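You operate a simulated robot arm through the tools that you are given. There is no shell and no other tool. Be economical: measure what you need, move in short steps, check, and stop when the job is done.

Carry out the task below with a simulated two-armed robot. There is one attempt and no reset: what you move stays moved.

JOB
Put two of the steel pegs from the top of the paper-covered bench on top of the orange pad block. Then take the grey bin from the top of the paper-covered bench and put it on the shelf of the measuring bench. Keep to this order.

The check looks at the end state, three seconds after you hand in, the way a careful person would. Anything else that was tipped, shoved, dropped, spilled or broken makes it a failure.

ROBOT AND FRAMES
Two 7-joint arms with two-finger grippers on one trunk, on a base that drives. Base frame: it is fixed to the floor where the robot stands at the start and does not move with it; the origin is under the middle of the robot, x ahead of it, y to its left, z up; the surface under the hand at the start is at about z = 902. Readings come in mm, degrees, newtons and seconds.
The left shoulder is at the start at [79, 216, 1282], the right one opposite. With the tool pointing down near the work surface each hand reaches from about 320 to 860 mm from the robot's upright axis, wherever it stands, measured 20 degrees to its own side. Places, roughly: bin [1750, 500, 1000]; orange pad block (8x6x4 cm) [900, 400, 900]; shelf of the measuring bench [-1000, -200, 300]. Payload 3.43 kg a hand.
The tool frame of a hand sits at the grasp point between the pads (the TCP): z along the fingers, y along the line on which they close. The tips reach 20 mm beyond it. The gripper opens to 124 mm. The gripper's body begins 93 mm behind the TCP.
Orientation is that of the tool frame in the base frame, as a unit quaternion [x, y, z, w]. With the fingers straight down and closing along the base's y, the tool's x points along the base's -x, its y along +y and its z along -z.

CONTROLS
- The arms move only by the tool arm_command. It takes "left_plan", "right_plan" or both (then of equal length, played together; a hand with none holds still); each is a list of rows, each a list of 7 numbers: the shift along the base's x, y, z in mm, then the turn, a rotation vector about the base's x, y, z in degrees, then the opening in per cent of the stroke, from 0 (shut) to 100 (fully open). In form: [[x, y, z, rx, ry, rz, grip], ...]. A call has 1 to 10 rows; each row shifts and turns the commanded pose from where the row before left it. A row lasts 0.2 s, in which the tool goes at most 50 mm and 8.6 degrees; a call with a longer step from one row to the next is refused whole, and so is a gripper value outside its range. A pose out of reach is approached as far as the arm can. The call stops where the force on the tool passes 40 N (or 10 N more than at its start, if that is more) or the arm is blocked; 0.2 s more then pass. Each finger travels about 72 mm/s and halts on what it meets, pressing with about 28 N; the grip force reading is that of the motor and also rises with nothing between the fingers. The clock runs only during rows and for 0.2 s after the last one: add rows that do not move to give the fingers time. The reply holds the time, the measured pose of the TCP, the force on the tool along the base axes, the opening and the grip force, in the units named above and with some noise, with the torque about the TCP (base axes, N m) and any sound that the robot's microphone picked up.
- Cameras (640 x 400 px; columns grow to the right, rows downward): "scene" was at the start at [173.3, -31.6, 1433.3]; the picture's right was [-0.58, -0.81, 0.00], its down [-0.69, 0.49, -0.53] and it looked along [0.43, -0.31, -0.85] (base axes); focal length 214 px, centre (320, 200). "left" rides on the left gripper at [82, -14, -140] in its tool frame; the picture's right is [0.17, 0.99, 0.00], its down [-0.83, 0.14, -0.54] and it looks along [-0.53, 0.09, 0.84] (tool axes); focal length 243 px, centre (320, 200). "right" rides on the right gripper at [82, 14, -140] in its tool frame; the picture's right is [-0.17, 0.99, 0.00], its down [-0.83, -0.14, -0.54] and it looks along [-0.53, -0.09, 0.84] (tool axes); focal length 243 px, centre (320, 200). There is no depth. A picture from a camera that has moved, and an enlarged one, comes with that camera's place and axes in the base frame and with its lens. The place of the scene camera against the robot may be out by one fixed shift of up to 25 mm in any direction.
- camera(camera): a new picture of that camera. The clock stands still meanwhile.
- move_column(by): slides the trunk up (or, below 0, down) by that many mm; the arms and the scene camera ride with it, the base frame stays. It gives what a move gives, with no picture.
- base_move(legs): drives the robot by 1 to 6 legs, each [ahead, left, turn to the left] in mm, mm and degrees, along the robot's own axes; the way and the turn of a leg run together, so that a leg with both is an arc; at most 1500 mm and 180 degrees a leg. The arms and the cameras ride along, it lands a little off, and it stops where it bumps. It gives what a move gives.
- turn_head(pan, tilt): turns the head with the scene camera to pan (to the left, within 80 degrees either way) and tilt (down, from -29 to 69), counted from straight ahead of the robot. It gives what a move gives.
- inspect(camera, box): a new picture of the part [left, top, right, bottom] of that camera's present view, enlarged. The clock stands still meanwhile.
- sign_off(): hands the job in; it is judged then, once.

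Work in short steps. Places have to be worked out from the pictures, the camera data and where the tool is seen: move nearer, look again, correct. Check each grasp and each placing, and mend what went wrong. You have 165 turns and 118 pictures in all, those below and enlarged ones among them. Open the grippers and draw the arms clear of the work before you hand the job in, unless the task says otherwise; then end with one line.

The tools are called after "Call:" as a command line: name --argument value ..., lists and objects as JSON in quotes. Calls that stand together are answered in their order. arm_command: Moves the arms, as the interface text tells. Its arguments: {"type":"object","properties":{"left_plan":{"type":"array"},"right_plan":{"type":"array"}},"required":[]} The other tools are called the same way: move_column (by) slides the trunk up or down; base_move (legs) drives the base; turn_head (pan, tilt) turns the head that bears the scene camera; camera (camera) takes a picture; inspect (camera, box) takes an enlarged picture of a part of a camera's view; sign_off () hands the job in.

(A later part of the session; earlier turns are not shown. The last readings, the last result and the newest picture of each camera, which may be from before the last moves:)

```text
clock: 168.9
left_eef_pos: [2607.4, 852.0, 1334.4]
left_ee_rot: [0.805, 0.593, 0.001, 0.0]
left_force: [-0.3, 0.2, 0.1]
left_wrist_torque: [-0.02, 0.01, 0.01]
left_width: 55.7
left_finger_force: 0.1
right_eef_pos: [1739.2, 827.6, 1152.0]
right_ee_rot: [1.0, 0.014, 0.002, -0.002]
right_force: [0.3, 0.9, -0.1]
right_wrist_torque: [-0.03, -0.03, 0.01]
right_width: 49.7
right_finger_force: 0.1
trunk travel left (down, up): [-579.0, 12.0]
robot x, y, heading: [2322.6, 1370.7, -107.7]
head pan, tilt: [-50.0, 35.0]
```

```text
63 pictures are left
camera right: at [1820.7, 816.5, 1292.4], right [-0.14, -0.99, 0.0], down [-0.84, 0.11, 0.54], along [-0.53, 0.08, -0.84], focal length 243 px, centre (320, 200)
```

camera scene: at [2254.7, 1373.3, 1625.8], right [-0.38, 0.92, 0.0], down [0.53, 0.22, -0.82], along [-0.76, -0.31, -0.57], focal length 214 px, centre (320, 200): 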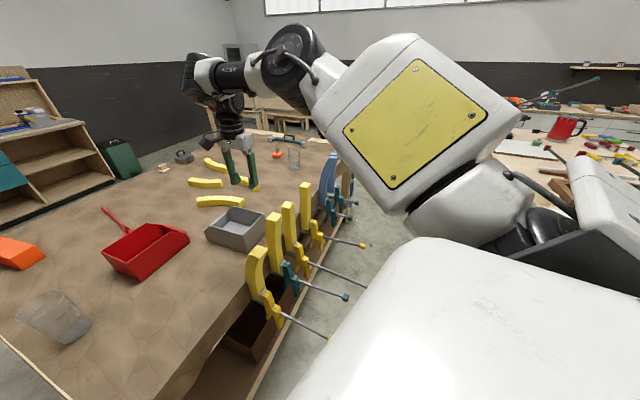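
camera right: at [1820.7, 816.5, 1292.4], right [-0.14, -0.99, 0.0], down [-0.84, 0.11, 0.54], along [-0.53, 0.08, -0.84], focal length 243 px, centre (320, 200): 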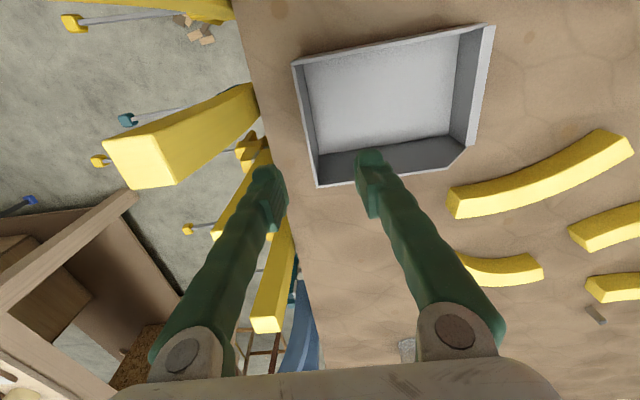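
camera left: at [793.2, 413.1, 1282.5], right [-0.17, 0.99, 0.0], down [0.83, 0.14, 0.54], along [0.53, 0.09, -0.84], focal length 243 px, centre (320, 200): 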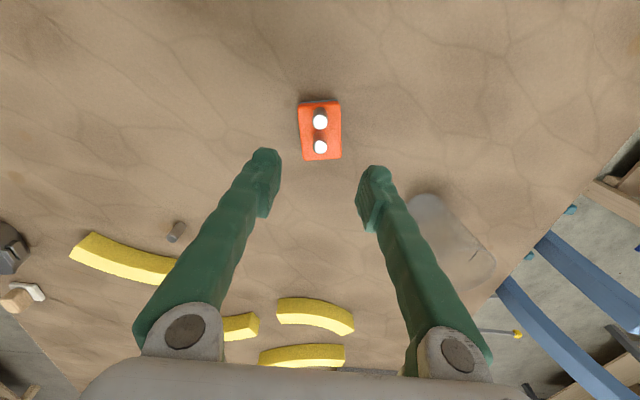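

Back wall rim runs from [1809,848] to [1664,844]; centre [1736,846]. I centre over it and descend until the tips are just above the rim.

Call:
arm_command --right_plan '[[-3, 18, 0, 0, 0, 0, 40], [0, 0, -30, 0, 0, 0, 40], [0, 0, -30, 0, 0, 0, 40], [0, 0, -30, 0, 0, 0, 40], [0, 0, -18, 0, 0, 0, 40], [0, 0, 0, 0, 0, 0, 40]]'

Call:
camera --camera "right"

Call:
inspect --camera "scene" --box '[180, 110, 340, 280]'

```text
clock: 170.3
left_eef_pos: [2609.2, 853.4, 1335.7]
left_ee_rot: [0.806, 0.592, 0.0, -0.001]
left_force: [0.6, -0.6, -0.3]
left_wrist_torque: [0.02, 0.02, 0.03]
left_width: 55.8
left_finger_force: 0.1
right_eef_pos: [1737.4, 845.8, 1048.1]
right_ee_rot: [1.0, 0.015, 0.002, 0.0]
right_force: [-1.2, 0.2, -0.3]
right_wrist_torque: [-0.01, -0.03, 0.0]
right_width: 49.8
right_finger_force: 0.0
trunk travel left (down, up): [-579.0, 12.0]
robot x, y, heading: [2319.5, 1369.3, -107.4]
head pan, tilt: [-50.0, 35.0]
```

```text
62 pictures are left
camera right: at [1818.7, 834.8, 1186.8], right [-0.14, -0.99, 0.0], down [-0.84, 0.12, 0.54], along [-0.53, 0.08, -0.84], focal length 243 px, centre (320, 200)
```

right: 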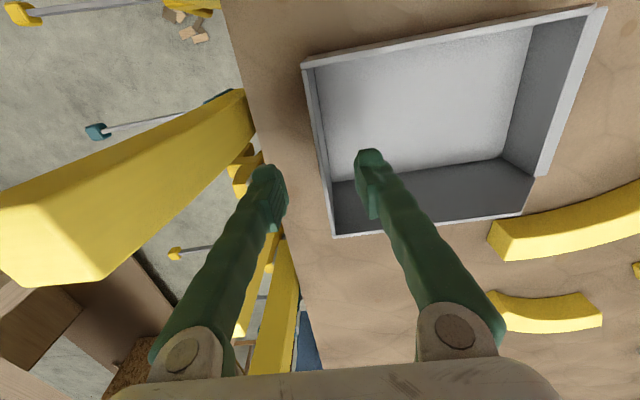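

```text
2.35 times, centred on (260, 195) of scene
camera zoom: at [2228.4, 1322.7, 1626.0], right [-0.38, 0.92, 0.0], down [0.53, 0.22, -0.82], along [-0.76, -0.31, -0.57], focal length 505 px, centre (461, 212)
```

zoom: 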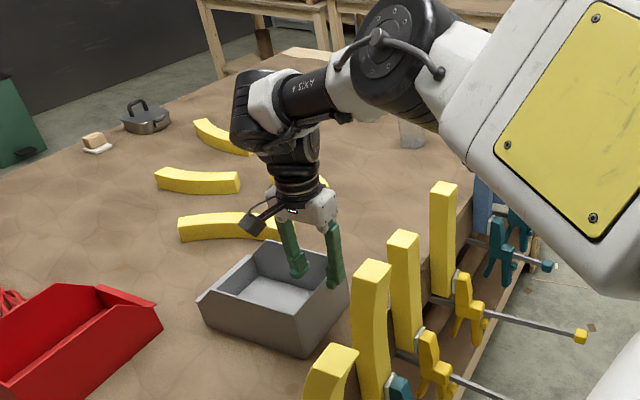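

The wall is centred between the fingers. Down to TCP z≈975, then close.

Call:
arm_command --right_plan '[[0, 0, -20, 0, 0, 0, 40], [0, 0, -20, 0, 0, 0, 40], [0, 0, -20, 0, 0, 0, 40], [0, 0, -13, 0, 0, 0, 40], [0, 0, 0, 0, 0, 0, 40], [0, 0, 0, 0, 0, 0, 20], [0, 0, 0, 0, 0, 0, 5], [0, 0, 0, 0, 0, 0, 0], [0, 0, 0, 0, 0, 0, 0], [0, 0, 0, 0, 0, 0, 0]]'

Call:
camera --camera "right"

```text
clock: 172.5
left_eef_pos: [2608.3, 852.6, 1334.6]
left_ee_rot: [0.806, 0.592, 0.0, 0.0]
left_force: [0.5, -0.3, -0.1]
left_wrist_torque: [0.0, 0.01, 0.0]
left_width: 55.7
left_finger_force: 0.0
right_eef_pos: [1736.3, 848.9, 975.1]
right_ee_rot: [1.0, 0.013, 0.002, -0.001]
right_force: [0.8, -2.7, 1.7]
right_wrist_torque: [-0.04, -0.02, 0.02]
right_width: 5.9
right_finger_force: 27.6
trunk travel left (down, up): [-579.0, 12.0]
robot x, y, heading: [2323.1, 1369.7, -107.5]
head pan, tilt: [-50.0, 35.0]
```

```text
60 pictures are left
camera right: at [1818.1, 836.8, 1114.1], right [-0.14, -0.99, 0.0], down [-0.84, 0.11, 0.54], along [-0.53, 0.08, -0.84], focal length 243 px, centre (320, 200)
```

right: 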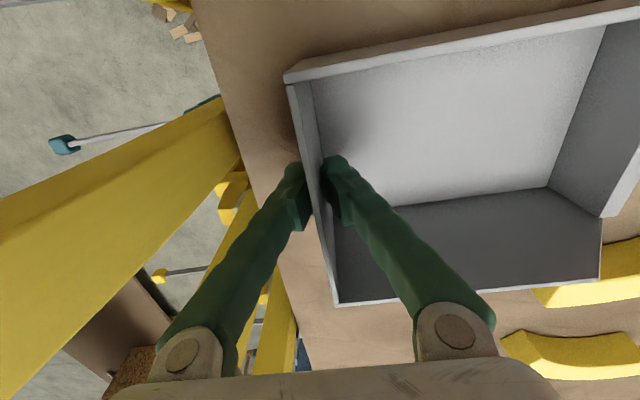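

The wall is gripped (6 mm). A small test lift of 20 mm.

Call:
arm_command --right_plan '[[0, 0, 5, 0, 0, 0, 0], [0, 0, 5, 0, 0, 0, 0], [0, 0, 5, 0, 0, 0, 0], [0, 0, 5, 0, 0, 0, 0], [0, 0, 0, 0, 0, 0, 0], [0, 0, 0, 0, 0, 0, 0]]'

Call:
inspect --camera "scene" --box '[180, 110, 340, 280]'

Call:
camera --camera "right"

```text
clock: 173.9
left_eef_pos: [2608.1, 852.2, 1335.5]
left_ee_rot: [0.806, 0.592, -0.001, 0.0]
left_force: [0.4, 0.5, 0.9]
left_wrist_torque: [-0.02, -0.02, 0.01]
left_width: 55.7
left_finger_force: 0.0
right_eef_pos: [1736.1, 847.4, 992.9]
right_ee_rot: [1.0, 0.014, 0.002, -0.001]
right_force: [-0.2, -0.8, -2.1]
right_wrist_torque: [0.05, 0.01, 0.07]
right_width: 6.1
right_finger_force: 28.0
trunk travel left (down, up): [-579.0, 12.0]
robot x, y, heading: [2321.0, 1369.1, -107.6]
head pan, tilt: [-50.0, 35.0]
```

```text
2.35 times, centred on (260, 195) of scene
camera zoom: at [2227.5, 1322.1, 1625.9], right [-0.38, 0.92, 0.0], down [0.53, 0.22, -0.82], along [-0.76, -0.31, -0.57], focal length 505 px, centre (461, 212)
```

zoom: 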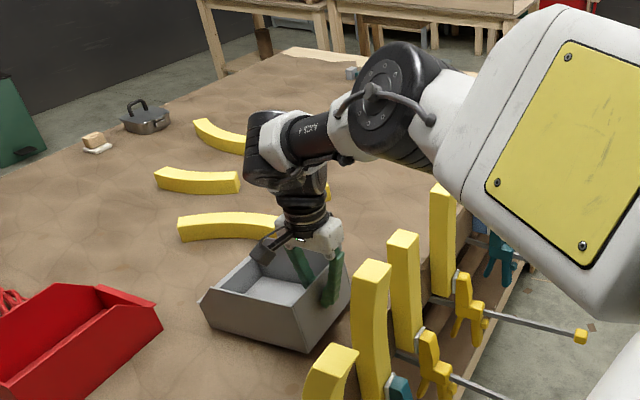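

```text
58 pictures are left
camera right: at [1817.2, 836.2, 1132.6], right [-0.14, -0.99, 0.0], down [-0.84, 0.11, 0.54], along [-0.53, 0.08, -0.84], focal length 243 px, centre (320, 200)
```

right: 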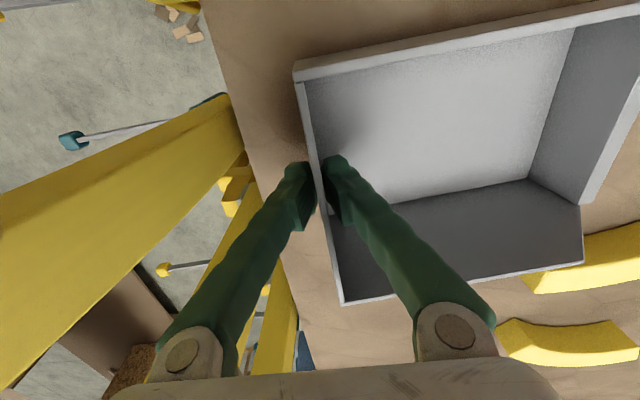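

The view relative to the fingers changed: the front may still be resting on the table while the back lifts. I lift another 30 mm and look.

Call:
arm_command --right_plan '[[0, 0, 10, 0, 0, 0, 0], [0, 0, 10, 0, 0, 0, 0], [0, 0, 10, 0, 0, 0, 0], [0, 0, 0, 0, 0, 0, 0], [0, 0, 0, 0, 0, 0, 0]]'

Call:
inspect --camera "scene" --box '[200, 170, 300, 260]'

Call:
camera --camera "right"

```text
clock: 175.1
left_eef_pos: [2606.7, 852.8, 1335.1]
left_ee_rot: [0.806, 0.592, 0.0, 0.0]
left_force: [-0.5, 0.3, -0.4]
left_wrist_torque: [0.0, 0.01, 0.0]
left_width: 55.8
left_finger_force: 0.0
right_eef_pos: [1736.5, 847.9, 1023.4]
right_ee_rot: [1.0, 0.015, 0.001, -0.002]
right_force: [0.4, 0.3, -2.9]
right_wrist_torque: [0.12, -0.04, -0.02]
right_width: 6.0
right_finger_force: 28.0
trunk travel left (down, up): [-579.0, 12.0]
robot x, y, heading: [2318.5, 1369.2, -107.5]
head pan, tilt: [-50.0, 35.0]
```

```text
4.44 times, centred on (250, 215) of scene
camera zoom: at [2227.4, 1322.2, 1625.9], right [-0.38, 0.92, 0.0], down [0.53, 0.22, -0.82], along [-0.76, -0.31, -0.57], focal length 953 px, centre (631, 133)
```

zoom: 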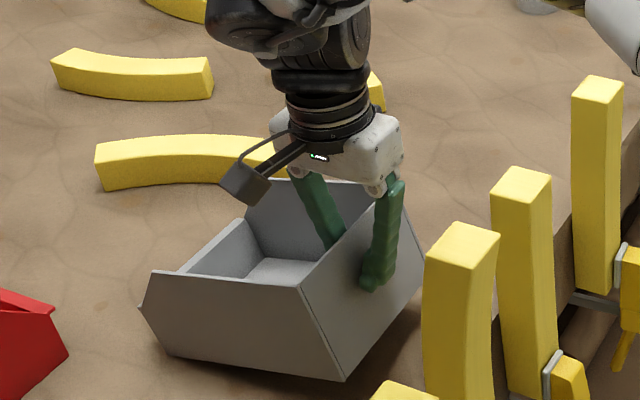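

```text
56 pictures are left
camera right: at [1817.9, 835.7, 1162.4], right [-0.14, -0.99, 0.0], down [-0.84, 0.11, 0.54], along [-0.53, 0.08, -0.84], focal length 243 px, centre (320, 200)
```

right: 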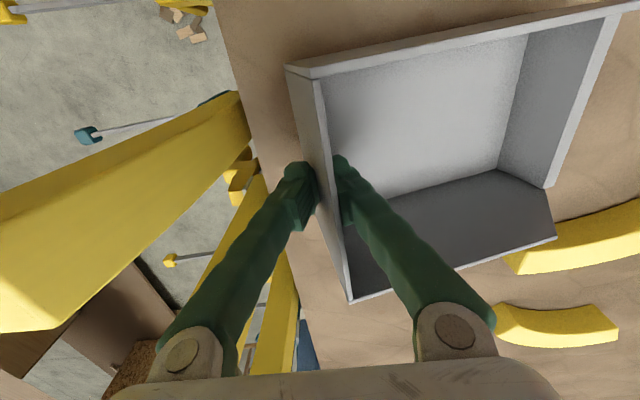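

The bin pitches front-down in the grip while its front still touches the table. I lift another 40 mm slowly to see whether it settles at a stable angle.

Call:
arm_command --right_plan '[[0, 0, 8, 0, 0, 0, 0], [0, 0, 8, 0, 0, 0, 0], [0, 0, 8, 0, 0, 0, 0], [0, 0, 8, 0, 0, 0, 0], [0, 0, 8, 0, 0, 0, 0], [0, 0, 0, 0, 0, 0, 0], [0, 0, 0, 0, 0, 0, 0]]'

Call:
inspect --camera "scene" --box '[200, 170, 300, 260]'

Call:
camera --camera "right"

```text
clock: 176.7
left_eef_pos: [2608.4, 852.2, 1336.1]
left_ee_rot: [0.806, 0.592, -0.001, 0.001]
left_force: [-0.3, 0.1, 0.7]
left_wrist_torque: [-0.02, -0.02, -0.01]
left_width: 56.0
left_finger_force: 0.0
right_eef_pos: [1735.6, 845.0, 1062.2]
right_ee_rot: [1.0, 0.014, 0.003, -0.002]
right_force: [-0.6, -0.1, -4.0]
right_wrist_torque: [0.31, 0.01, 0.01]
right_width: 5.9
right_finger_force: 28.4
trunk travel left (down, up): [-579.0, 12.0]
robot x, y, heading: [2320.5, 1369.1, -107.5]
head pan, tilt: [-50.0, 35.0]
```

```text
4.44 times, centred on (250, 215) of scene
camera zoom: at [2227.3, 1321.9, 1625.8], right [-0.38, 0.92, 0.0], down [0.53, 0.22, -0.82], along [-0.76, -0.31, -0.57], focal length 953 px, centre (631, 133)
```

zoom: 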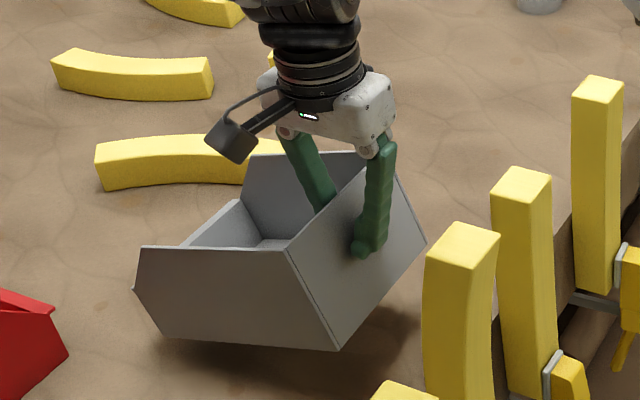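

```text
54 pictures are left
camera right: at [1818.0, 834.5, 1201.7], right [-0.14, -0.99, 0.0], down [-0.84, 0.11, 0.54], along [-0.53, 0.08, -0.84], focal length 243 px, centre (320, 200)
```

right: 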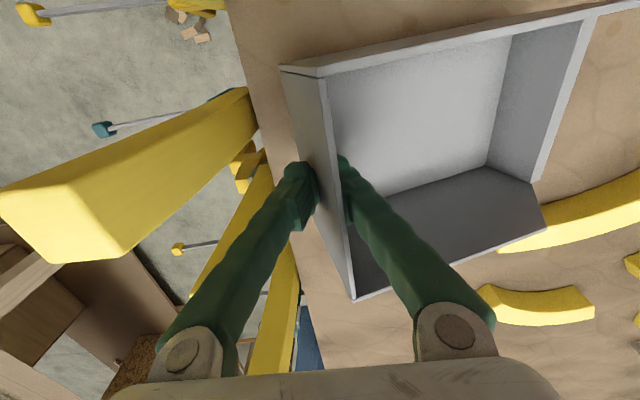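

It now seems airborne: 4 N weight with 0.31 N·m held by the grip, pitched around 15–18°. I lift another 40 and check that it isn't creeping.

Call:
arm_command --right_plan '[[0, 0, 10, 0, 0, 0, 0], [0, 0, 10, 0, 0, 0, 0], [0, 0, 10, 0, 0, 0, 0], [0, 0, 10, 0, 0, 0, 0], [0, 0, 0, 0, 0, 0, 0], [0, 0, 0, 0, 0, 0, 0], [0, 0, 0, 0, 0, 0, 0], [0, 0, 0, 0, 0, 0, 0]]'

Call:
camera --camera "right"

Call:
inspect --camera "scene" --box '[200, 150, 300, 240]'

```text
clock: 178.5
left_eef_pos: [2607.6, 852.7, 1335.2]
left_ee_rot: [0.806, 0.592, -0.001, 0.0]
left_force: [-0.4, -1.1, -0.2]
left_wrist_torque: [0.03, 0.0, 0.0]
left_width: 55.7
left_finger_force: 0.0
right_eef_pos: [1736.5, 846.4, 1102.1]
right_ee_rot: [1.0, 0.014, 0.002, -0.002]
right_force: [-0.4, 0.3, -3.9]
right_wrist_torque: [0.33, 0.02, -0.01]
right_width: 5.8
right_finger_force: 28.3
trunk travel left (down, up): [-579.0, 12.0]
robot x, y, heading: [2317.9, 1367.8, -107.4]
head pan, tilt: [-50.0, 35.0]
```

```text
53 pictures are left
camera right: at [1817.7, 834.3, 1240.7], right [-0.14, -0.99, 0.0], down [-0.84, 0.11, 0.54], along [-0.53, 0.08, -0.84], focal length 243 px, centre (320, 200)
```

right: 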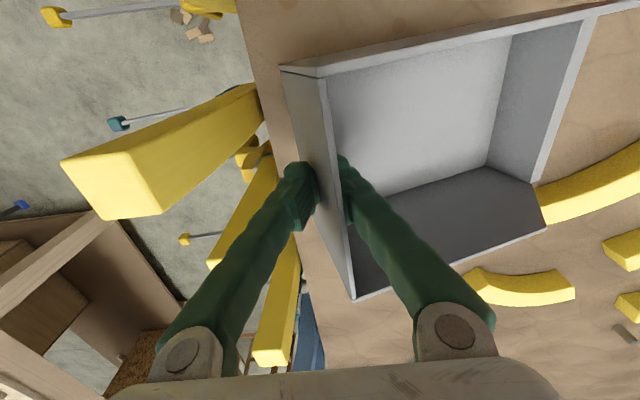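

```text
4.44 times, centred on (250, 195) of scene
camera zoom: at [2227.4, 1322.0, 1625.9], right [-0.38, 0.92, 0.0], down [0.53, 0.22, -0.82], along [-0.76, -0.31, -0.57], focal length 953 px, centre (631, 222)
```

zoom: 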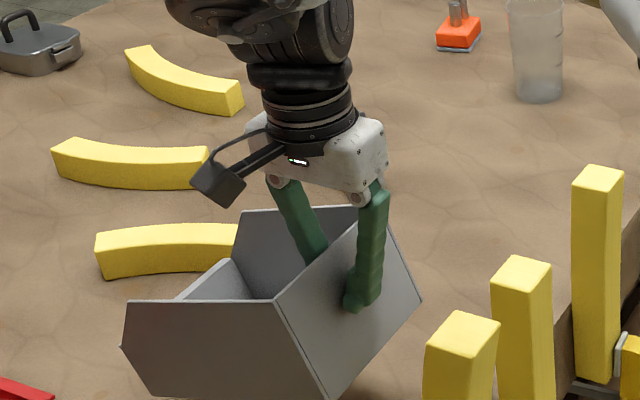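

The hold is stable (3.9 N, same attitude). I raise it to clear slabs and the red bin, then drive the base away in +x/+y.

Call:
arm_command --right_plan '[[0, 0, 15, 0, 0, 0, 0], [0, 0, 20, 0, 0, 0, 0], [0, 0, 20, 0, 0, 0, 0], [0, 0, 20, 0, 0, 0, 0], [0, 0, 15, 0, 0, 0, 0], [0, 0, 0, 0, 0, 0, 0]]'

Call:
camera --camera "right"

```text
clock: 179.9
left_eef_pos: [2607.1, 852.2, 1334.4]
left_ee_rot: [0.806, 0.591, 0.0, 0.0]
left_force: [0.1, 0.1, -0.5]
left_wrist_torque: [0.0, -0.04, 0.0]
left_width: 55.6
left_finger_force: 0.1
right_eef_pos: [1737.3, 844.9, 1191.4]
right_ee_rot: [1.0, 0.014, 0.001, 0.0]
right_force: [-0.1, -0.2, -4.9]
right_wrist_torque: [0.36, -0.01, 0.01]
right_width: 6.0
right_finger_force: 27.8
trunk travel left (down, up): [-579.0, 12.0]
robot x, y, heading: [2320.3, 1368.6, -107.6]
head pan, tilt: [-50.0, 35.0]
```

```text
51 pictures are left
camera right: at [1818.9, 834.0, 1331.8], right [-0.14, -0.99, 0.0], down [-0.84, 0.11, 0.54], along [-0.53, 0.08, -0.84], focal length 243 px, centre (320, 200)
```

right: 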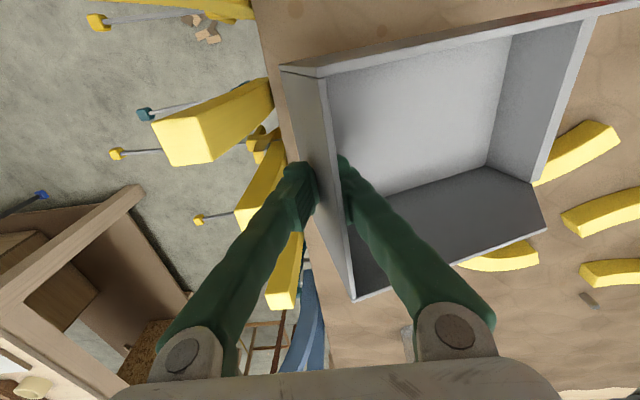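

Held rigidly. Now drive away gently: a short leg first, then the rest.

Call:
base_move --legs '[[-60, 128, 0], [-246, 520, 0]]'

Call:
camera --camera "right"

```text
clock: 189.2
left_eef_pos: [3313.8, 950.8, 1335.7]
left_ee_rot: [0.808, 0.59, 0.0, 0.0]
left_force: [-0.5, -0.6, 1.0]
left_wrist_torque: [0.01, -0.01, 0.01]
left_width: 56.0
left_finger_force: 0.1
right_eef_pos: [2443.4, 948.8, 1191.1]
right_ee_rot: [1.0, 0.011, 0.003, -0.002]
right_force: [-0.3, -0.2, -3.7]
right_wrist_torque: [0.37, 0.03, -0.02]
right_width: 6.0
right_finger_force: 28.1
trunk travel left (down, up): [-579.0, 12.0]
robot x, y, heading: [3035.1, 1470.6, -107.7]
head pan, tilt: [-50.0, 35.0]
```

```text
50 pictures are left
camera right: at [2525.4, 937.0, 1331.7], right [-0.14, -0.99, 0.0], down [-0.84, 0.12, 0.54], along [-0.53, 0.08, -0.84], focal length 243 px, centre (320, 200)
```

right: 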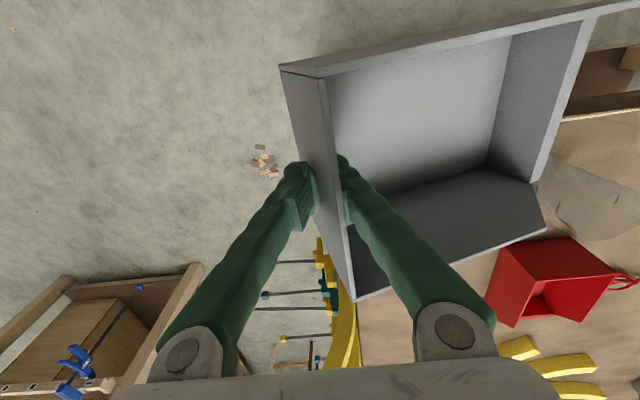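

Bin is clear of the bench. I move out +x, turn to face −x (heading 180°), and go down the far-end lane to the right side.

Call:
base_move --legs '[[-80, 252, 0], [0, 0, -72.3], [0, 1275, 0]]'

Call:
camera --camera "right"

```text
clock: 214.3
left_eef_pos: [2878.4, -236.1, 1334.6]
left_ee_rot: [1.0, -0.004, 0.0, 0.0]
left_force: [-0.7, 0.6, 0.6]
left_wrist_torque: [-0.05, 0.0, 0.0]
left_width: 56.0
left_finger_force: 0.1
right_eef_pos: [2618.0, 593.9, 1193.1]
right_ee_rot: [0.812, -0.583, 0.002, -0.001]
right_force: [1.1, -1.3, -4.2]
right_wrist_torque: [0.1, -0.33, 0.03]
right_width: 5.8
right_finger_force: 27.9
trunk travel left (down, up): [-579.0, 12.0]
robot x, y, heading: [3287.2, 188.9, 179.5]
head pan, tilt: [-50.0, 35.0]
```

```text
49 pictures are left
camera right: at [2629.1, 512.0, 1331.7], right [-0.99, -0.16, 0.0], down [-0.14, 0.83, 0.54], along [-0.08, 0.53, -0.84], focal length 243 px, centre (320, 200)
```

right: 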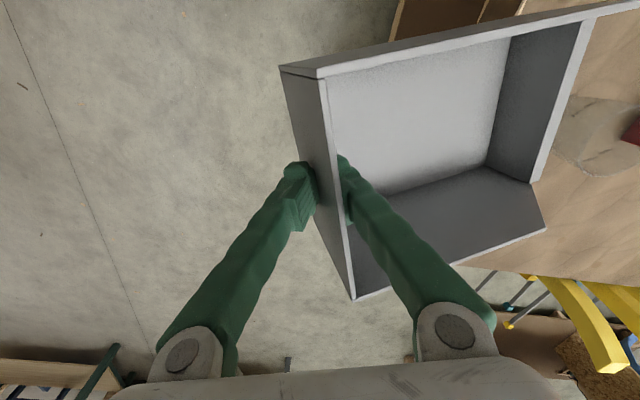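

Still firm. Continue −y past the bench end, then along the right side toward −x.

Call:
base_move --legs '[[0, 1350, 0.5], [1450, 0, 0], [1250, 0, 0]]'

Call:
turn_head --pan 0 --tilt 25

Call:
camera --camera "scene"

Call:
camera --camera "right"

```text
clock: 248.1
left_eef_pos: [199.7, -1540.8, 1335.0]
left_ee_rot: [1.0, -0.012, 0.0, -0.001]
left_force: [-0.3, -0.3, -0.6]
left_wrist_torque: [0.02, 0.01, -0.02]
left_width: 56.0
left_finger_force: 0.1
right_eef_pos: [-47.1, -709.2, 1191.8]
right_ee_rot: [0.807, -0.59, 0.002, 0.0]
right_force: [0.7, -0.3, -3.9]
right_wrist_torque: [0.09, -0.3, -0.02]
right_width: 5.8
right_finger_force: 28.8
trunk travel left (down, up): [-579.0, 12.0]
robot x, y, heading: [617.4, -1120.2, 178.7]
head pan, tilt: [-50.0, 35.0]
```

```text
clock: 249.2
left_eef_pos: [199.8, -1540.9, 1334.8]
left_ee_rot: [1.0, -0.012, 0.0, 0.0]
left_force: [-0.1, 0.1, 0.0]
left_wrist_torque: [0.0, 0.0, 0.01]
left_width: 55.7
left_finger_force: 0.1
right_eef_pos: [-48.8, -708.5, 1191.1]
right_ee_rot: [0.807, -0.59, 0.002, -0.001]
right_force: [-0.2, -0.2, -3.9]
right_wrist_torque: [0.12, -0.3, 0.01]
right_width: 6.1
right_finger_force: 28.0
trunk travel left (down, up): [-579.0, 12.0]
robot x, y, heading: [617.9, -1120.8, 178.8]
head pan, tilt: [0.0, 25.0]
```

```text
48 pictures are left
camera scene: at [497.0, -1110.2, 1641.6], right [0.02, 1.0, 0.0], down [0.42, -0.01, -0.91], along [-0.91, 0.02, -0.42], focal length 214 px, centre (320, 200)
```

scene: 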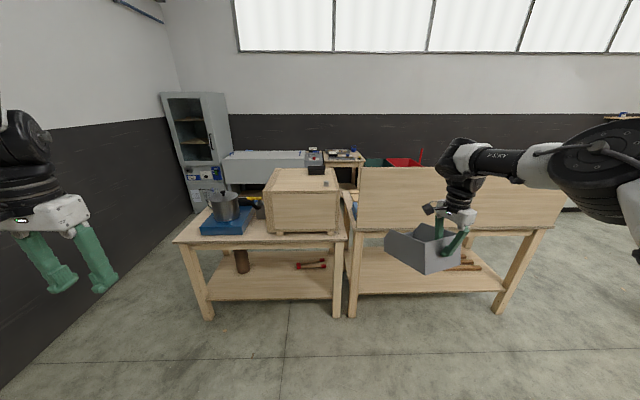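

```text
47 pictures are left
camera right: at [-37.2, -789.1, 1331.8], right [-0.99, -0.14, 0.0], down [-0.12, 0.83, 0.54], along [-0.07, 0.53, -0.84], focal length 243 px, centre (320, 200)
```

right: 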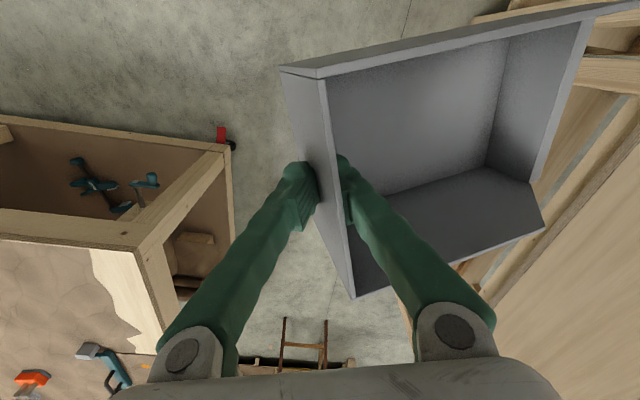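

The plywood-fronted bench on the right is the measuring bench; its shelf front edge is near x≈−680. I zoom on the shelf to find a free spot and the opening height.

Call:
inspect --camera "scene" --box '[330, 150, 570, 330]'

Call:
arm_command --left_plan '[[35, 0, 0, 0, 0, 0, 45], [35, 0, 0, 0, 0, 0, 45], [35, 0, 0, 0, 0, 0, 45], [35, 0, 0, 0, 0, 0, 45], [35, 0, 0, 0, 0, 0, 45], [25, 0, 0, 0, 0, 0, 45]]'

```text
2.22 times, centred on (450, 240) of scene
camera zoom: at [497.0, -1110.2, 1641.6], right [0.02, 1.0, 0.0], down [0.42, -0.01, -0.91], along [-0.91, 0.02, -0.42], focal length 477 px, centre (31, 111)
```

zoom: 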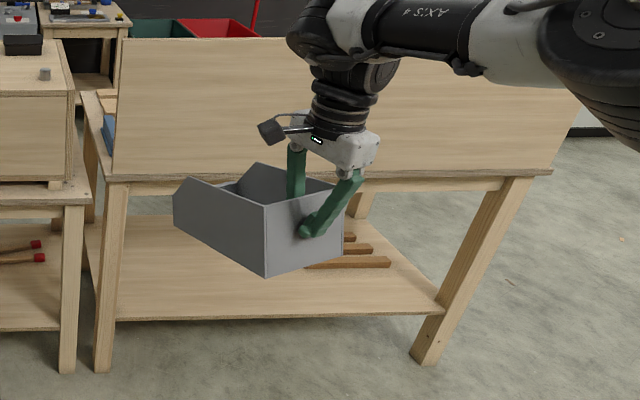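

```text
clock: 250.6
left_eef_pos: [385.2, -1543.6, 1344.2]
left_ee_rot: [1.0, -0.011, 0.0, 0.001]
left_force: [0.5, 0.4, 0.7]
left_wrist_torque: [-0.02, 0.01, 0.01]
left_width: 55.6
left_finger_force: 0.1
left hand out of reach, approached as far as the arm can: row 5, 6
right_eef_pos: [-46.9, -704.3, 1193.1]
right_ee_rot: [0.807, -0.591, 0.002, 0.001]
right_force: [-0.1, 0.1, -3.2]
right_wrist_torque: [0.05, -0.27, -0.02]
right_width: 6.0
right_finger_force: 28.0
trunk travel left (down, up): [-579.0, 12.0]
robot x, y, heading: [616.9, -1120.7, 178.9]
head pan, tilt: [0.0, 25.0]
```

The shelf's left part (y from −750 to −250) is free, with about 530 mm opening. I turn to heading ~160.7° so the bin points at the shelf and approach to a stand-off.

Call:
base_move --legs '[[0, 0, -18.2], [440, 130, 0]]'

Call:
move_column --by -250

Call:
camera --camera "right"

```text
clock: 255.1
left_eef_pos: [-192.6, -1429.2, 1345.3]
left_ee_rot: [0.985, -0.172, 0.0, 0.001]
left_force: [-0.5, 0.0, 0.3]
left_wrist_torque: [-0.01, 0.01, -0.01]
left_width: 55.8
left_finger_force: 0.0
right_eef_pos: [-335.2, -498.0, 1193.8]
right_ee_rot: [-0.702, 0.712, -0.002, -0.001]
right_force: [0.2, 1.1, -3.9]
right_wrist_torque: [-0.01, -0.29, -0.03]
right_width: 6.1
right_finger_force: 28.2
trunk travel left (down, up): [-579.0, 12.0]
robot x, y, heading: [160.1, -1103.1, 160.0]
head pan, tilt: [0.0, 25.0]
```

```text
clock: 257.7
left_eef_pos: [-217.0, -1421.6, 1008.9]
left_ee_rot: [0.963, -0.167, 0.209, 0.036]
left_force: [0.1, -1.0, 0.5]
left_wrist_torque: [0.02, -0.03, 0.04]
left_width: 56.0
left_finger_force: 0.0
right_eef_pos: [-337.6, -496.9, 943.4]
right_ee_rot: [-0.703, 0.711, -0.003, -0.001]
right_force: [0.0, 0.5, -4.7]
right_wrist_torque: [-0.02, -0.31, 0.01]
right_width: 6.4
right_finger_force: 28.1
trunk travel left (down, up): [-329.0, 262.0]
robot x, y, heading: [164.1, -1104.5, 160.2]
head pan, tilt: [0.0, 25.0]
```

```text
45 pictures are left
camera right: at [-353.2, -579.3, 1082.1], right [-0.98, 0.18, 0.0], down [0.15, 0.83, 0.54], along [0.1, 0.53, -0.84], focal length 243 px, centre (320, 200)
```

right: 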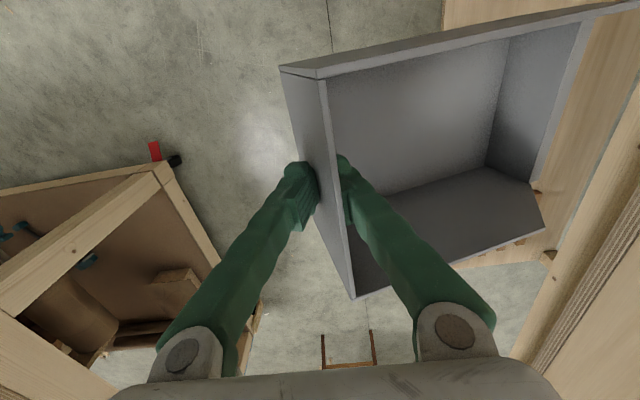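

Bin pitch works out at about 17° front-down. Tilting the hand 17° about y levels the bin and leans the hand back out of the bench, so I do that here in free space.

Call:
arm_command --right_plan '[[0, 0, 0, 0, 5, 0, 0], [0, 0, 0, 0, 6, 0, 0], [0, 0, 0, 0, 6, 0, 0], [0, 0, 0, 0, 0, 0, 0], [0, 0, 0, 0, 0, 0, 0]]'

Call:
turn_head --pan -20 --tilt 40

Call:
camera --camera "scene"

```text
clock: 258.9
left_eef_pos: [-217.5, -1420.6, 1009.1]
left_ee_rot: [0.963, -0.167, 0.209, 0.036]
left_force: [-0.7, 0.0, 0.0]
left_wrist_torque: [0.01, -0.02, 0.03]
left_width: 55.9
left_finger_force: 0.0
right_eef_pos: [-337.5, -498.6, 943.0]
right_ee_rot: [-0.695, 0.704, 0.101, -0.105]
right_force: [1.5, 0.4, -3.8]
right_wrist_torque: [-0.06, -0.35, 0.01]
right_width: 6.0
right_finger_force: 28.0
trunk travel left (down, up): [-329.0, 262.0]
robot x, y, heading: [159.6, -1103.0, 160.3]
head pan, tilt: [0.0, 25.0]
```

```text
clock: 259.7
left_eef_pos: [-217.8, -1421.5, 1008.0]
left_ee_rot: [0.963, -0.167, 0.209, 0.036]
left_force: [0.4, 0.0, -0.3]
left_wrist_torque: [-0.01, 0.01, 0.01]
left_width: 56.0
left_finger_force: 0.1
right_eef_pos: [-337.7, -498.0, 941.5]
right_ee_rot: [-0.695, 0.704, 0.102, -0.106]
right_force: [0.2, -0.5, -3.7]
right_wrist_torque: [-0.03, -0.4, 0.02]
right_width: 6.0
right_finger_force: 27.7
trunk travel left (down, up): [-329.0, 262.0]
robot x, y, heading: [158.4, -1104.6, 160.2]
head pan, tilt: [-20.0, 40.0]
```

```text
44 pictures are left
camera scene: at [-49.3, -987.8, 1347.4], right [0.64, 0.77, 0.0], down [0.49, -0.41, -0.77], along [-0.59, 0.49, -0.64], focal length 214 px, centre (320, 200)
```

scene: 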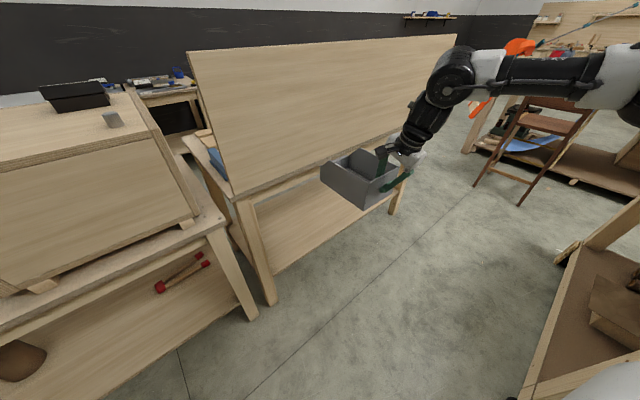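

Bin looks level. I lower the trunk further, still in front of the bench.

Call:
move_column --by -320

Call:
camera --camera "scene"

```text
clock: 262.9
left_eef_pos: [-256.3, -1408.2, 658.0]
left_ee_rot: [0.934, -0.161, 0.316, 0.054]
left_force: [-0.8, 0.4, 0.5]
left_wrist_torque: [-0.01, -0.02, -0.04]
left_width: 55.9
left_finger_force: 0.1
right_eef_pos: [-337.5, -498.8, 621.6]
right_ee_rot: [-0.695, 0.703, 0.103, -0.106]
right_force: [0.2, -0.2, -3.7]
right_wrist_torque: [-0.01, -0.41, 0.05]
right_width: 5.9
right_finger_force: 28.3
trunk travel left (down, up): [-9.0, 582.0]
robot x, y, heading: [164.6, -1102.3, 160.1]
head pan, tilt: [-20.0, 40.0]
```

```text
43 pictures are left
camera scene: at [-145.9, -952.9, 1012.6], right [0.64, 0.77, 0.0], down [0.49, -0.41, -0.77], along [-0.59, 0.49, -0.64], focal length 214 px, centre (320, 200)
```

scene: 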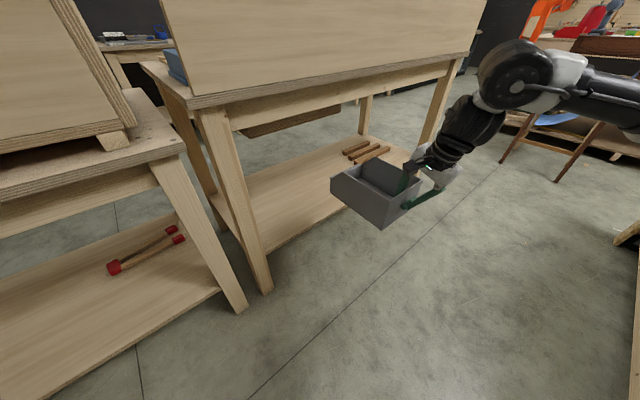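

Left hand needs more room from the left bench for the final approach, so I move it in toward the body. The bin is level and steady.

Call:
arm_command --left_plan '[[10, 25, 0, 0, 0, 0, 45], [15, 30, 0, 0, 0, 0, 45], [15, 30, 0, 0, 0, 0, 45], [15, 30, 0, 0, 0, 0, 45], [15, 30, 0, 0, 0, 0, 45], [0, 0, 0, 0, 0, 0, 45]]'

Call:
inspect --camera "scene" --box '[320, 130, 480, 240]'

```text
clock: 264.3
left_eef_pos: [-255.7, -1407.5, 659.2]
left_ee_rot: [0.934, -0.161, 0.316, 0.054]
left_force: [-0.6, -0.4, -0.1]
left_wrist_torque: [-0.01, -0.02, 0.0]
left_width: 56.0
left_finger_force: 0.1
left hand out of reach, approached as far as the arm can: row 1, 2, 3, 4, 5
right_eef_pos: [-337.2, -497.8, 623.3]
right_ee_rot: [-0.695, 0.704, 0.101, -0.106]
right_force: [-0.4, 0.0, -4.3]
right_wrist_torque: [0.0, -0.37, -0.03]
right_width: 5.9
right_finger_force: 28.3
trunk travel left (down, up): [-9.0, 582.0]
robot x, y, heading: [161.2, -1100.7, 160.1]
head pan, tilt: [-20.0, 40.0]
```

```text
3.64 times, centred on (400, 185) of scene
camera zoom: at [-146.0, -952.9, 1012.6], right [0.64, 0.77, 0.0], down [0.49, -0.41, -0.77], along [-0.59, 0.49, -0.64], focal length 780 px, centre (29, 254)
```

zoom: 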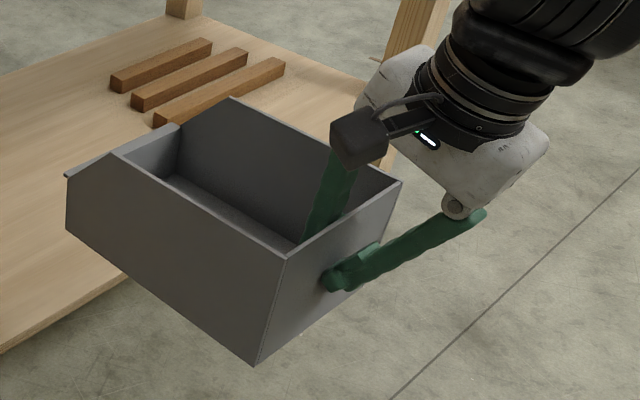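

The left arm is at a limit, so I change the approach: back off, turn to heading 180° (which keeps the left hand well behind), and yaw the bin hand outward 20° to compensate.

Call:
base_move --legs '[[-235, -85, 0], [0, 0, 19.9]]'

Call:
arm_command --right_plan '[[0, 0, 0, 0, 0, -5, 0], [0, 0, 0, 0, 0, -5, 0], [0, 0, 0, 0, 0, -5, 0], [0, 0, 0, 0, 0, -5, 0], [0, 0, 0, 0, 0, 0, 0]]'

Call:
camera --camera "scene"

```text
clock: 267.7
left_eef_pos: [114.2, -1526.3, 660.2]
left_ee_rot: [0.947, 0.001, 0.321, -0.001]
left_force: [-1.0, 0.0, -1.6]
left_wrist_torque: [-0.03, -0.02, 0.0]
left_width: 55.8
left_finger_force: 0.1
right_eef_pos: [-268.1, -697.6, 622.2]
right_ee_rot: [0.805, -0.575, -0.082, 0.121]
right_force: [-0.6, 0.2, -4.2]
right_wrist_torque: [0.17, -0.37, 0.0]
right_width: 6.0
right_finger_force: 27.7
trunk travel left (down, up): [-9.0, 582.0]
robot x, y, heading: [404.4, -1097.2, 180.0]
head pan, tilt: [-20.0, 40.0]
```

```text
clock: 268.9
left_eef_pos: [114.5, -1527.2, 660.1]
left_ee_rot: [0.947, 0.001, 0.32, 0.0]
left_force: [-1.4, -0.5, -1.2]
left_wrist_torque: [-0.01, -0.01, -0.01]
left_width: 55.8
left_finger_force: 0.0
right_eef_pos: [-268.8, -697.2, 621.3]
right_ee_rot: [-0.693, 0.706, 0.102, -0.105]
right_force: [-0.3, 0.5, -4.0]
right_wrist_torque: [0.01, -0.4, 0.02]
right_width: 6.3
right_finger_force: 28.3
trunk travel left (down, up): [-9.0, 582.0]
robot x, y, heading: [404.2, -1095.2, 179.9]
head pan, tilt: [-20.0, 40.0]
```

```text
41 pictures are left
camera scene: at [66.8, -1059.1, 1012.6], right [0.34, 0.94, 0.0], down [0.6, -0.22, -0.77], along [-0.72, 0.26, -0.64], focal length 214 px, centre (320, 200)
```

scene: 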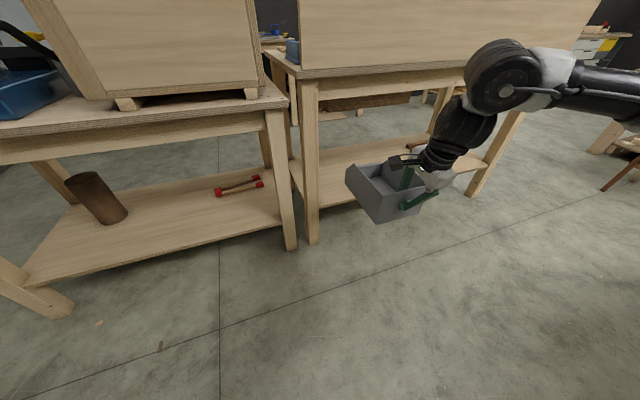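

All clear. I lower the hand in free space to TCP z≈420 so the bin's bottom is ~45 mm above shelf level.

Call:
arm_command --right_plan '[[0, 0, -15, 0, 0, 0, 0], [0, 0, -25, 0, 0, 0, 0], [0, 0, -25, 0, 0, 0, 0], [0, 0, -25, 0, 0, 0, 0], [0, 0, -25, 0, 0, 0, 0], [0, 0, -25, 0, 0, 0, 0], [0, 0, -25, 0, 0, 0, 0], [0, 0, -25, 0, 0, 0, 0], [0, 0, -10, 0, 0, 0, 0], [0, 0, 0, 0, 0, 0, 0]]'

Call:
camera --camera "right"

```text
clock: 271.1
left_eef_pos: [113.6, -1526.6, 657.9]
left_ee_rot: [0.947, 0.001, 0.32, 0.0]
left_force: [-0.6, 0.9, 0.0]
left_wrist_torque: [-0.05, 0.02, 0.0]
left_width: 55.8
left_finger_force: 0.1
right_eef_pos: [-268.0, -694.2, 425.7]
right_ee_rot: [-0.693, 0.706, 0.101, -0.105]
right_force: [-0.2, 0.6, -4.9]
right_wrist_torque: [-0.01, -0.39, -0.02]
right_width: 6.2
right_finger_force: 28.5
trunk travel left (down, up): [-9.0, 582.0]
robot x, y, heading: [406.0, -1101.7, 179.9]
head pan, tilt: [-20.0, 40.0]
```

```text
40 pictures are left
camera right: at [-243.0, -776.6, 562.0], right [-0.94, 0.18, 0.28], down [0.3, 0.83, 0.47], along [-0.15, 0.53, -0.84], focal length 243 px, centre (320, 200)
```

right: 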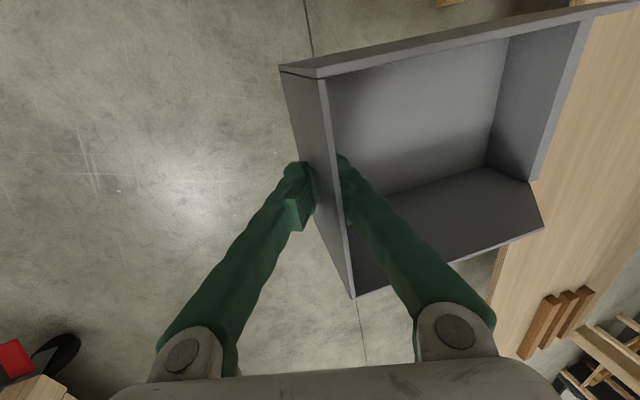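

Shelf edge reads x≈−640 to −685 depending on its height. I strafe to y≈−475 and look again from there before entering.

Call:
base_move --legs '[[0, -220, 0], [60, 0, 0]]'

Call:
camera --camera "right"

Call:
turn_head --pan -35 --tilt 40

Call:
camera --camera "scene"

```text
clock: 275.2
left_eef_pos: [52.0, -1308.5, 659.2]
left_ee_rot: [0.947, -0.002, 0.322, 0.001]
left_force: [0.0, 0.2, -0.2]
left_wrist_torque: [-0.03, -0.02, 0.0]
left_width: 56.0
left_finger_force: 0.1
right_eef_pos: [-324.4, -475.2, 424.3]
right_ee_rot: [-0.691, 0.707, 0.102, -0.105]
right_force: [-0.1, -0.2, -5.3]
right_wrist_torque: [-0.02, -0.4, 0.0]
right_width: 5.8
right_finger_force: 27.8
trunk travel left (down, up): [-9.0, 582.0]
robot x, y, heading: [343.0, -882.1, 179.5]
head pan, tilt: [-20.0, 40.0]
```

```text
39 pictures are left
camera right: at [-300.4, -557.4, 561.7], right [-0.94, 0.19, 0.28], down [0.31, 0.83, 0.47], along [-0.15, 0.53, -0.84], focal length 243 px, centre (320, 200)
```

right: 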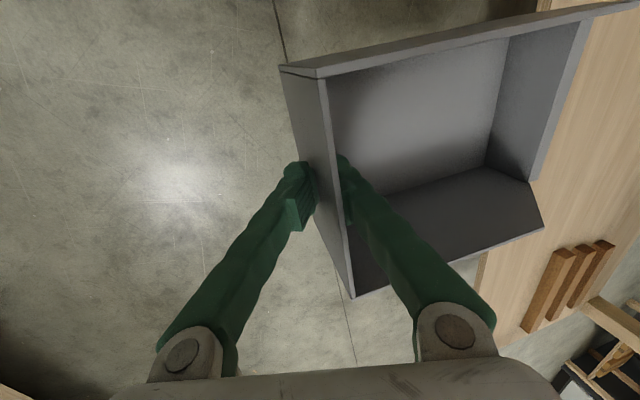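

```text
clock: 276.0
left_eef_pos: [52.8, -1309.4, 659.1]
left_ee_rot: [0.947, -0.002, 0.32, 0.001]
left_force: [-0.4, -0.3, 0.3]
left_wrist_torque: [-0.03, -0.02, 0.02]
left_width: 55.6
left_finger_force: 0.0
right_eef_pos: [-324.4, -475.1, 425.5]
right_ee_rot: [-0.691, 0.708, 0.102, -0.104]
right_force: [0.8, 0.6, -4.1]
right_wrist_torque: [0.01, -0.41, 0.01]
right_width: 5.9
right_finger_force: 27.9
trunk travel left (down, up): [-9.0, 582.0]
robot x, y, heading: [342.0, -884.6, 179.7]
head pan, tilt: [-35.0, 40.0]
```

```text
38 pictures are left
camera scene: at [18.4, -822.0, 1012.6], right [0.58, 0.82, 0.0], down [0.52, -0.37, -0.77], along [-0.62, 0.44, -0.64], focal length 214 px, centre (320, 200)
```

scene: 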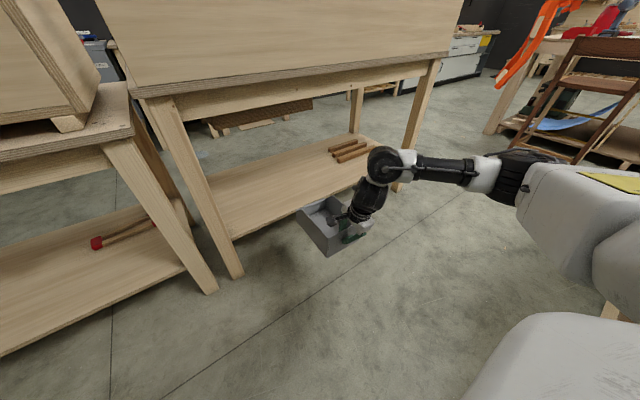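

I advance 110 mm (bin front roughly to the shelf edge plane) and re-measure the shelf edge for height.

Call:
base_move --legs '[[100, 0, 0.4]]'

Call:
camera --camera "right"

Call:
inspect --camera "scene" --box '[180, 130, 420, 290]'

```text
clock: 277.2
left_eef_pos: [-42.6, -1309.7, 658.6]
left_ee_rot: [0.947, 0.0, 0.321, 0.0]
left_force: [-0.3, 0.1, 0.0]
left_wrist_torque: [0.0, -0.03, -0.05]
left_width: 55.9
left_finger_force: 0.1
right_eef_pos: [-424.8, -478.8, 423.2]
right_ee_rot: [-0.693, 0.706, 0.101, -0.104]
right_force: [-0.9, 0.0, -3.8]
right_wrist_torque: [-0.04, -0.39, 0.02]
right_width: 6.1
right_finger_force: 27.7
trunk travel left (down, up): [-9.0, 582.0]
robot x, y, heading: [249.0, -883.8, 180.0]
head pan, tilt: [-35.0, 40.0]
```

```text
37 pictures are left
camera right: at [-399.7, -559.9, 561.6], right [-0.94, 0.18, 0.28], down [0.3, 0.83, 0.47], along [-0.15, 0.53, -0.84], focal length 243 px, centre (320, 200)
```

right: 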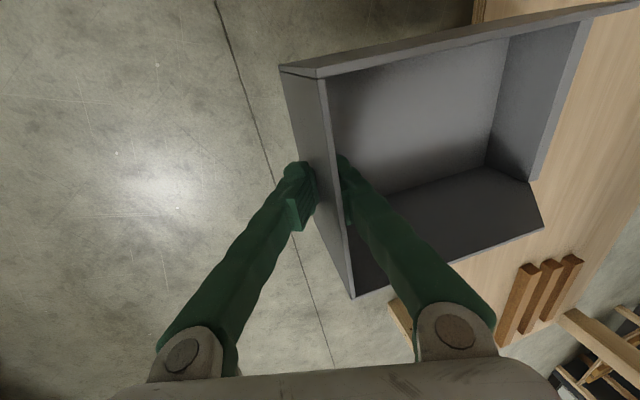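

```text
2.50 times, centred on (300, 210) of scene
camera zoom: at [-80.2, -823.0, 1012.4], right [0.58, 0.82, 0.0], down [0.53, -0.37, -0.77], along [-0.63, 0.44, -0.64], focal length 536 px, centre (370, 175)
```

zoom: 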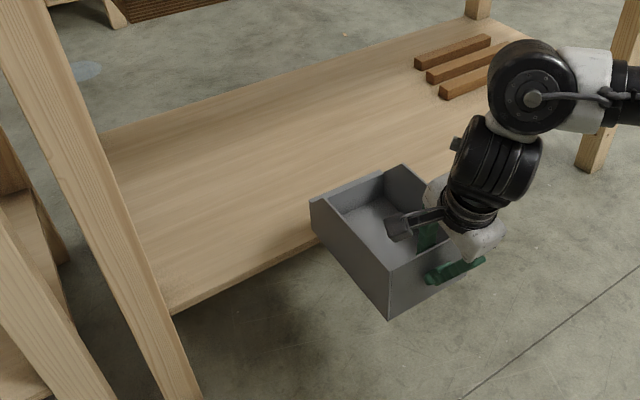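

Shelf comes out at z≈290, edge x≈−660. I lower 25 mm and advance 150 mm, then check clearances.

Call:
arm_command --right_plan '[[0, 0, -12, 0, 0, 0, 0], [0, 0, -12, 0, 0, 0, 0], [0, 0, 0, 0, 0, 0, 0]]'

Call:
base_move --legs '[[150, 0, 0]]'

Call:
camera --camera "scene"

Call:
camera --camera "right"

```text
clock: 278.0
left_eef_pos: [-42.2, -1310.9, 659.1]
left_ee_rot: [0.947, 0.0, 0.321, 0.0]
left_force: [0.2, 0.7, -0.5]
left_wrist_torque: [0.05, 0.0, 0.0]
left_width: 55.7
left_finger_force: 0.1
right_eef_pos: [-424.8, -477.9, 401.1]
right_ee_rot: [-0.694, 0.705, 0.102, -0.104]
right_force: [0.8, 0.5, -4.1]
right_wrist_torque: [0.0, -0.4, 0.01]
right_width: 5.9
right_finger_force: 28.3
trunk travel left (down, up): [-9.0, 582.0]
robot x, y, heading: [252.2, -879.1, 179.8]
head pan, tilt: [-35.0, 40.0]
```

```text
clock: 279.6
left_eef_pos: [-193.7, -1308.0, 658.2]
left_ee_rot: [0.947, -0.002, 0.321, 0.0]
left_force: [-0.9, -0.3, 0.0]
left_wrist_torque: [0.02, 0.0, -0.03]
left_width: 55.5
left_finger_force: 0.1
right_eef_pos: [-571.7, -475.4, 399.4]
right_ee_rot: [-0.692, 0.707, 0.101, -0.104]
right_force: [0.3, 0.4, -4.0]
right_wrist_torque: [-0.01, -0.41, 0.0]
right_width: 6.0
right_finger_force: 27.9
trunk travel left (down, up): [-9.0, 582.0]
robot x, y, heading: [107.1, -878.0, 179.8]
head pan, tilt: [-35.0, 40.0]
```

```text
35 pictures are left
camera scene: at [-228.6, -821.2, 1012.4], right [0.58, 0.82, 0.0], down [0.52, -0.37, -0.77], along [-0.62, 0.44, -0.64], focal length 214 px, centre (320, 200)
```

scene: 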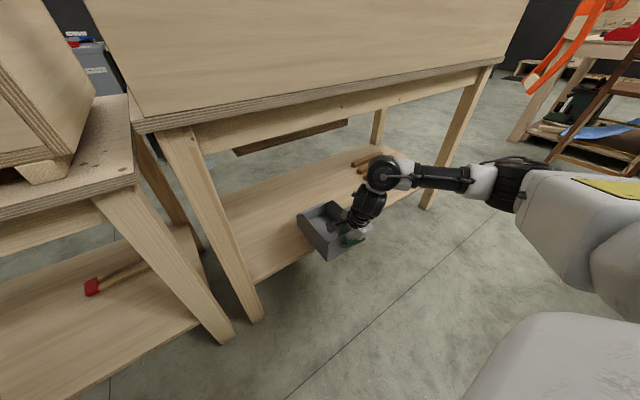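

```text
34 pictures are left
camera right: at [-546.8, -556.1, 537.9], right [-0.94, 0.19, 0.28], down [0.31, 0.83, 0.47], along [-0.15, 0.53, -0.84], focal length 243 px, centre (320, 200)
```

right: 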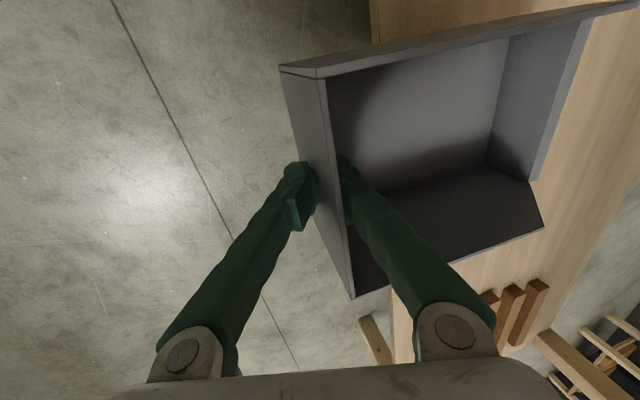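

The bin's front is over the shelf. I lower carefully in small steps to find the shelf surface.

Call:
arm_command --right_plan '[[0, 0, -5, 0, 0, 0, 0], [0, 0, -5, 0, 0, 0, 0], [0, 0, -5, 0, 0, 0, 0], [0, 0, 0, 0, 0, 0, 0]]'

Call:
inspect --camera "scene" --box '[230, 130, 430, 290]'

```text
clock: 280.6
left_eef_pos: [-193.9, -1306.6, 659.6]
left_ee_rot: [0.947, -0.001, 0.32, 0.0]
left_force: [0.5, 0.1, -0.4]
left_wrist_torque: [-0.02, -0.02, 0.02]
left_width: 56.1
left_finger_force: 0.1
right_eef_pos: [-571.3, -474.4, 385.8]
right_ee_rot: [-0.692, 0.707, 0.102, -0.105]
right_force: [-0.1, 0.4, -3.2]
right_wrist_torque: [0.0, -0.39, 0.0]
right_width: 6.2
right_finger_force: 27.9
trunk travel left (down, up): [-9.0, 582.0]
robot x, y, heading: [99.4, -876.8, 179.6]
head pan, tilt: [-35.0, 40.0]
```

```text
2.50 times, centred on (330, 210) of scene
camera zoom: at [-228.1, -821.2, 1012.6], right [0.58, 0.82, 0.0], down [0.52, -0.37, -0.77], along [-0.62, 0.44, -0.64], focal length 536 px, centre (295, 175)
```

zoom: 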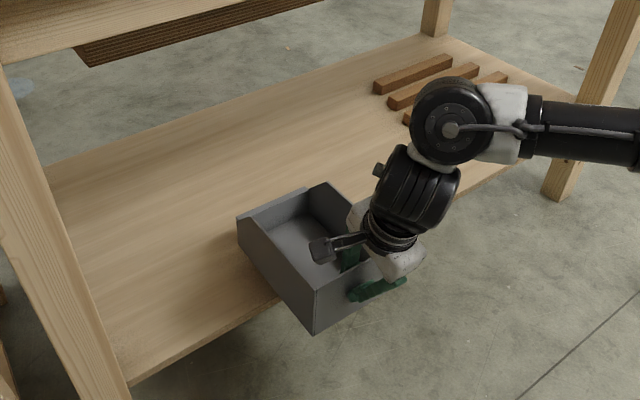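

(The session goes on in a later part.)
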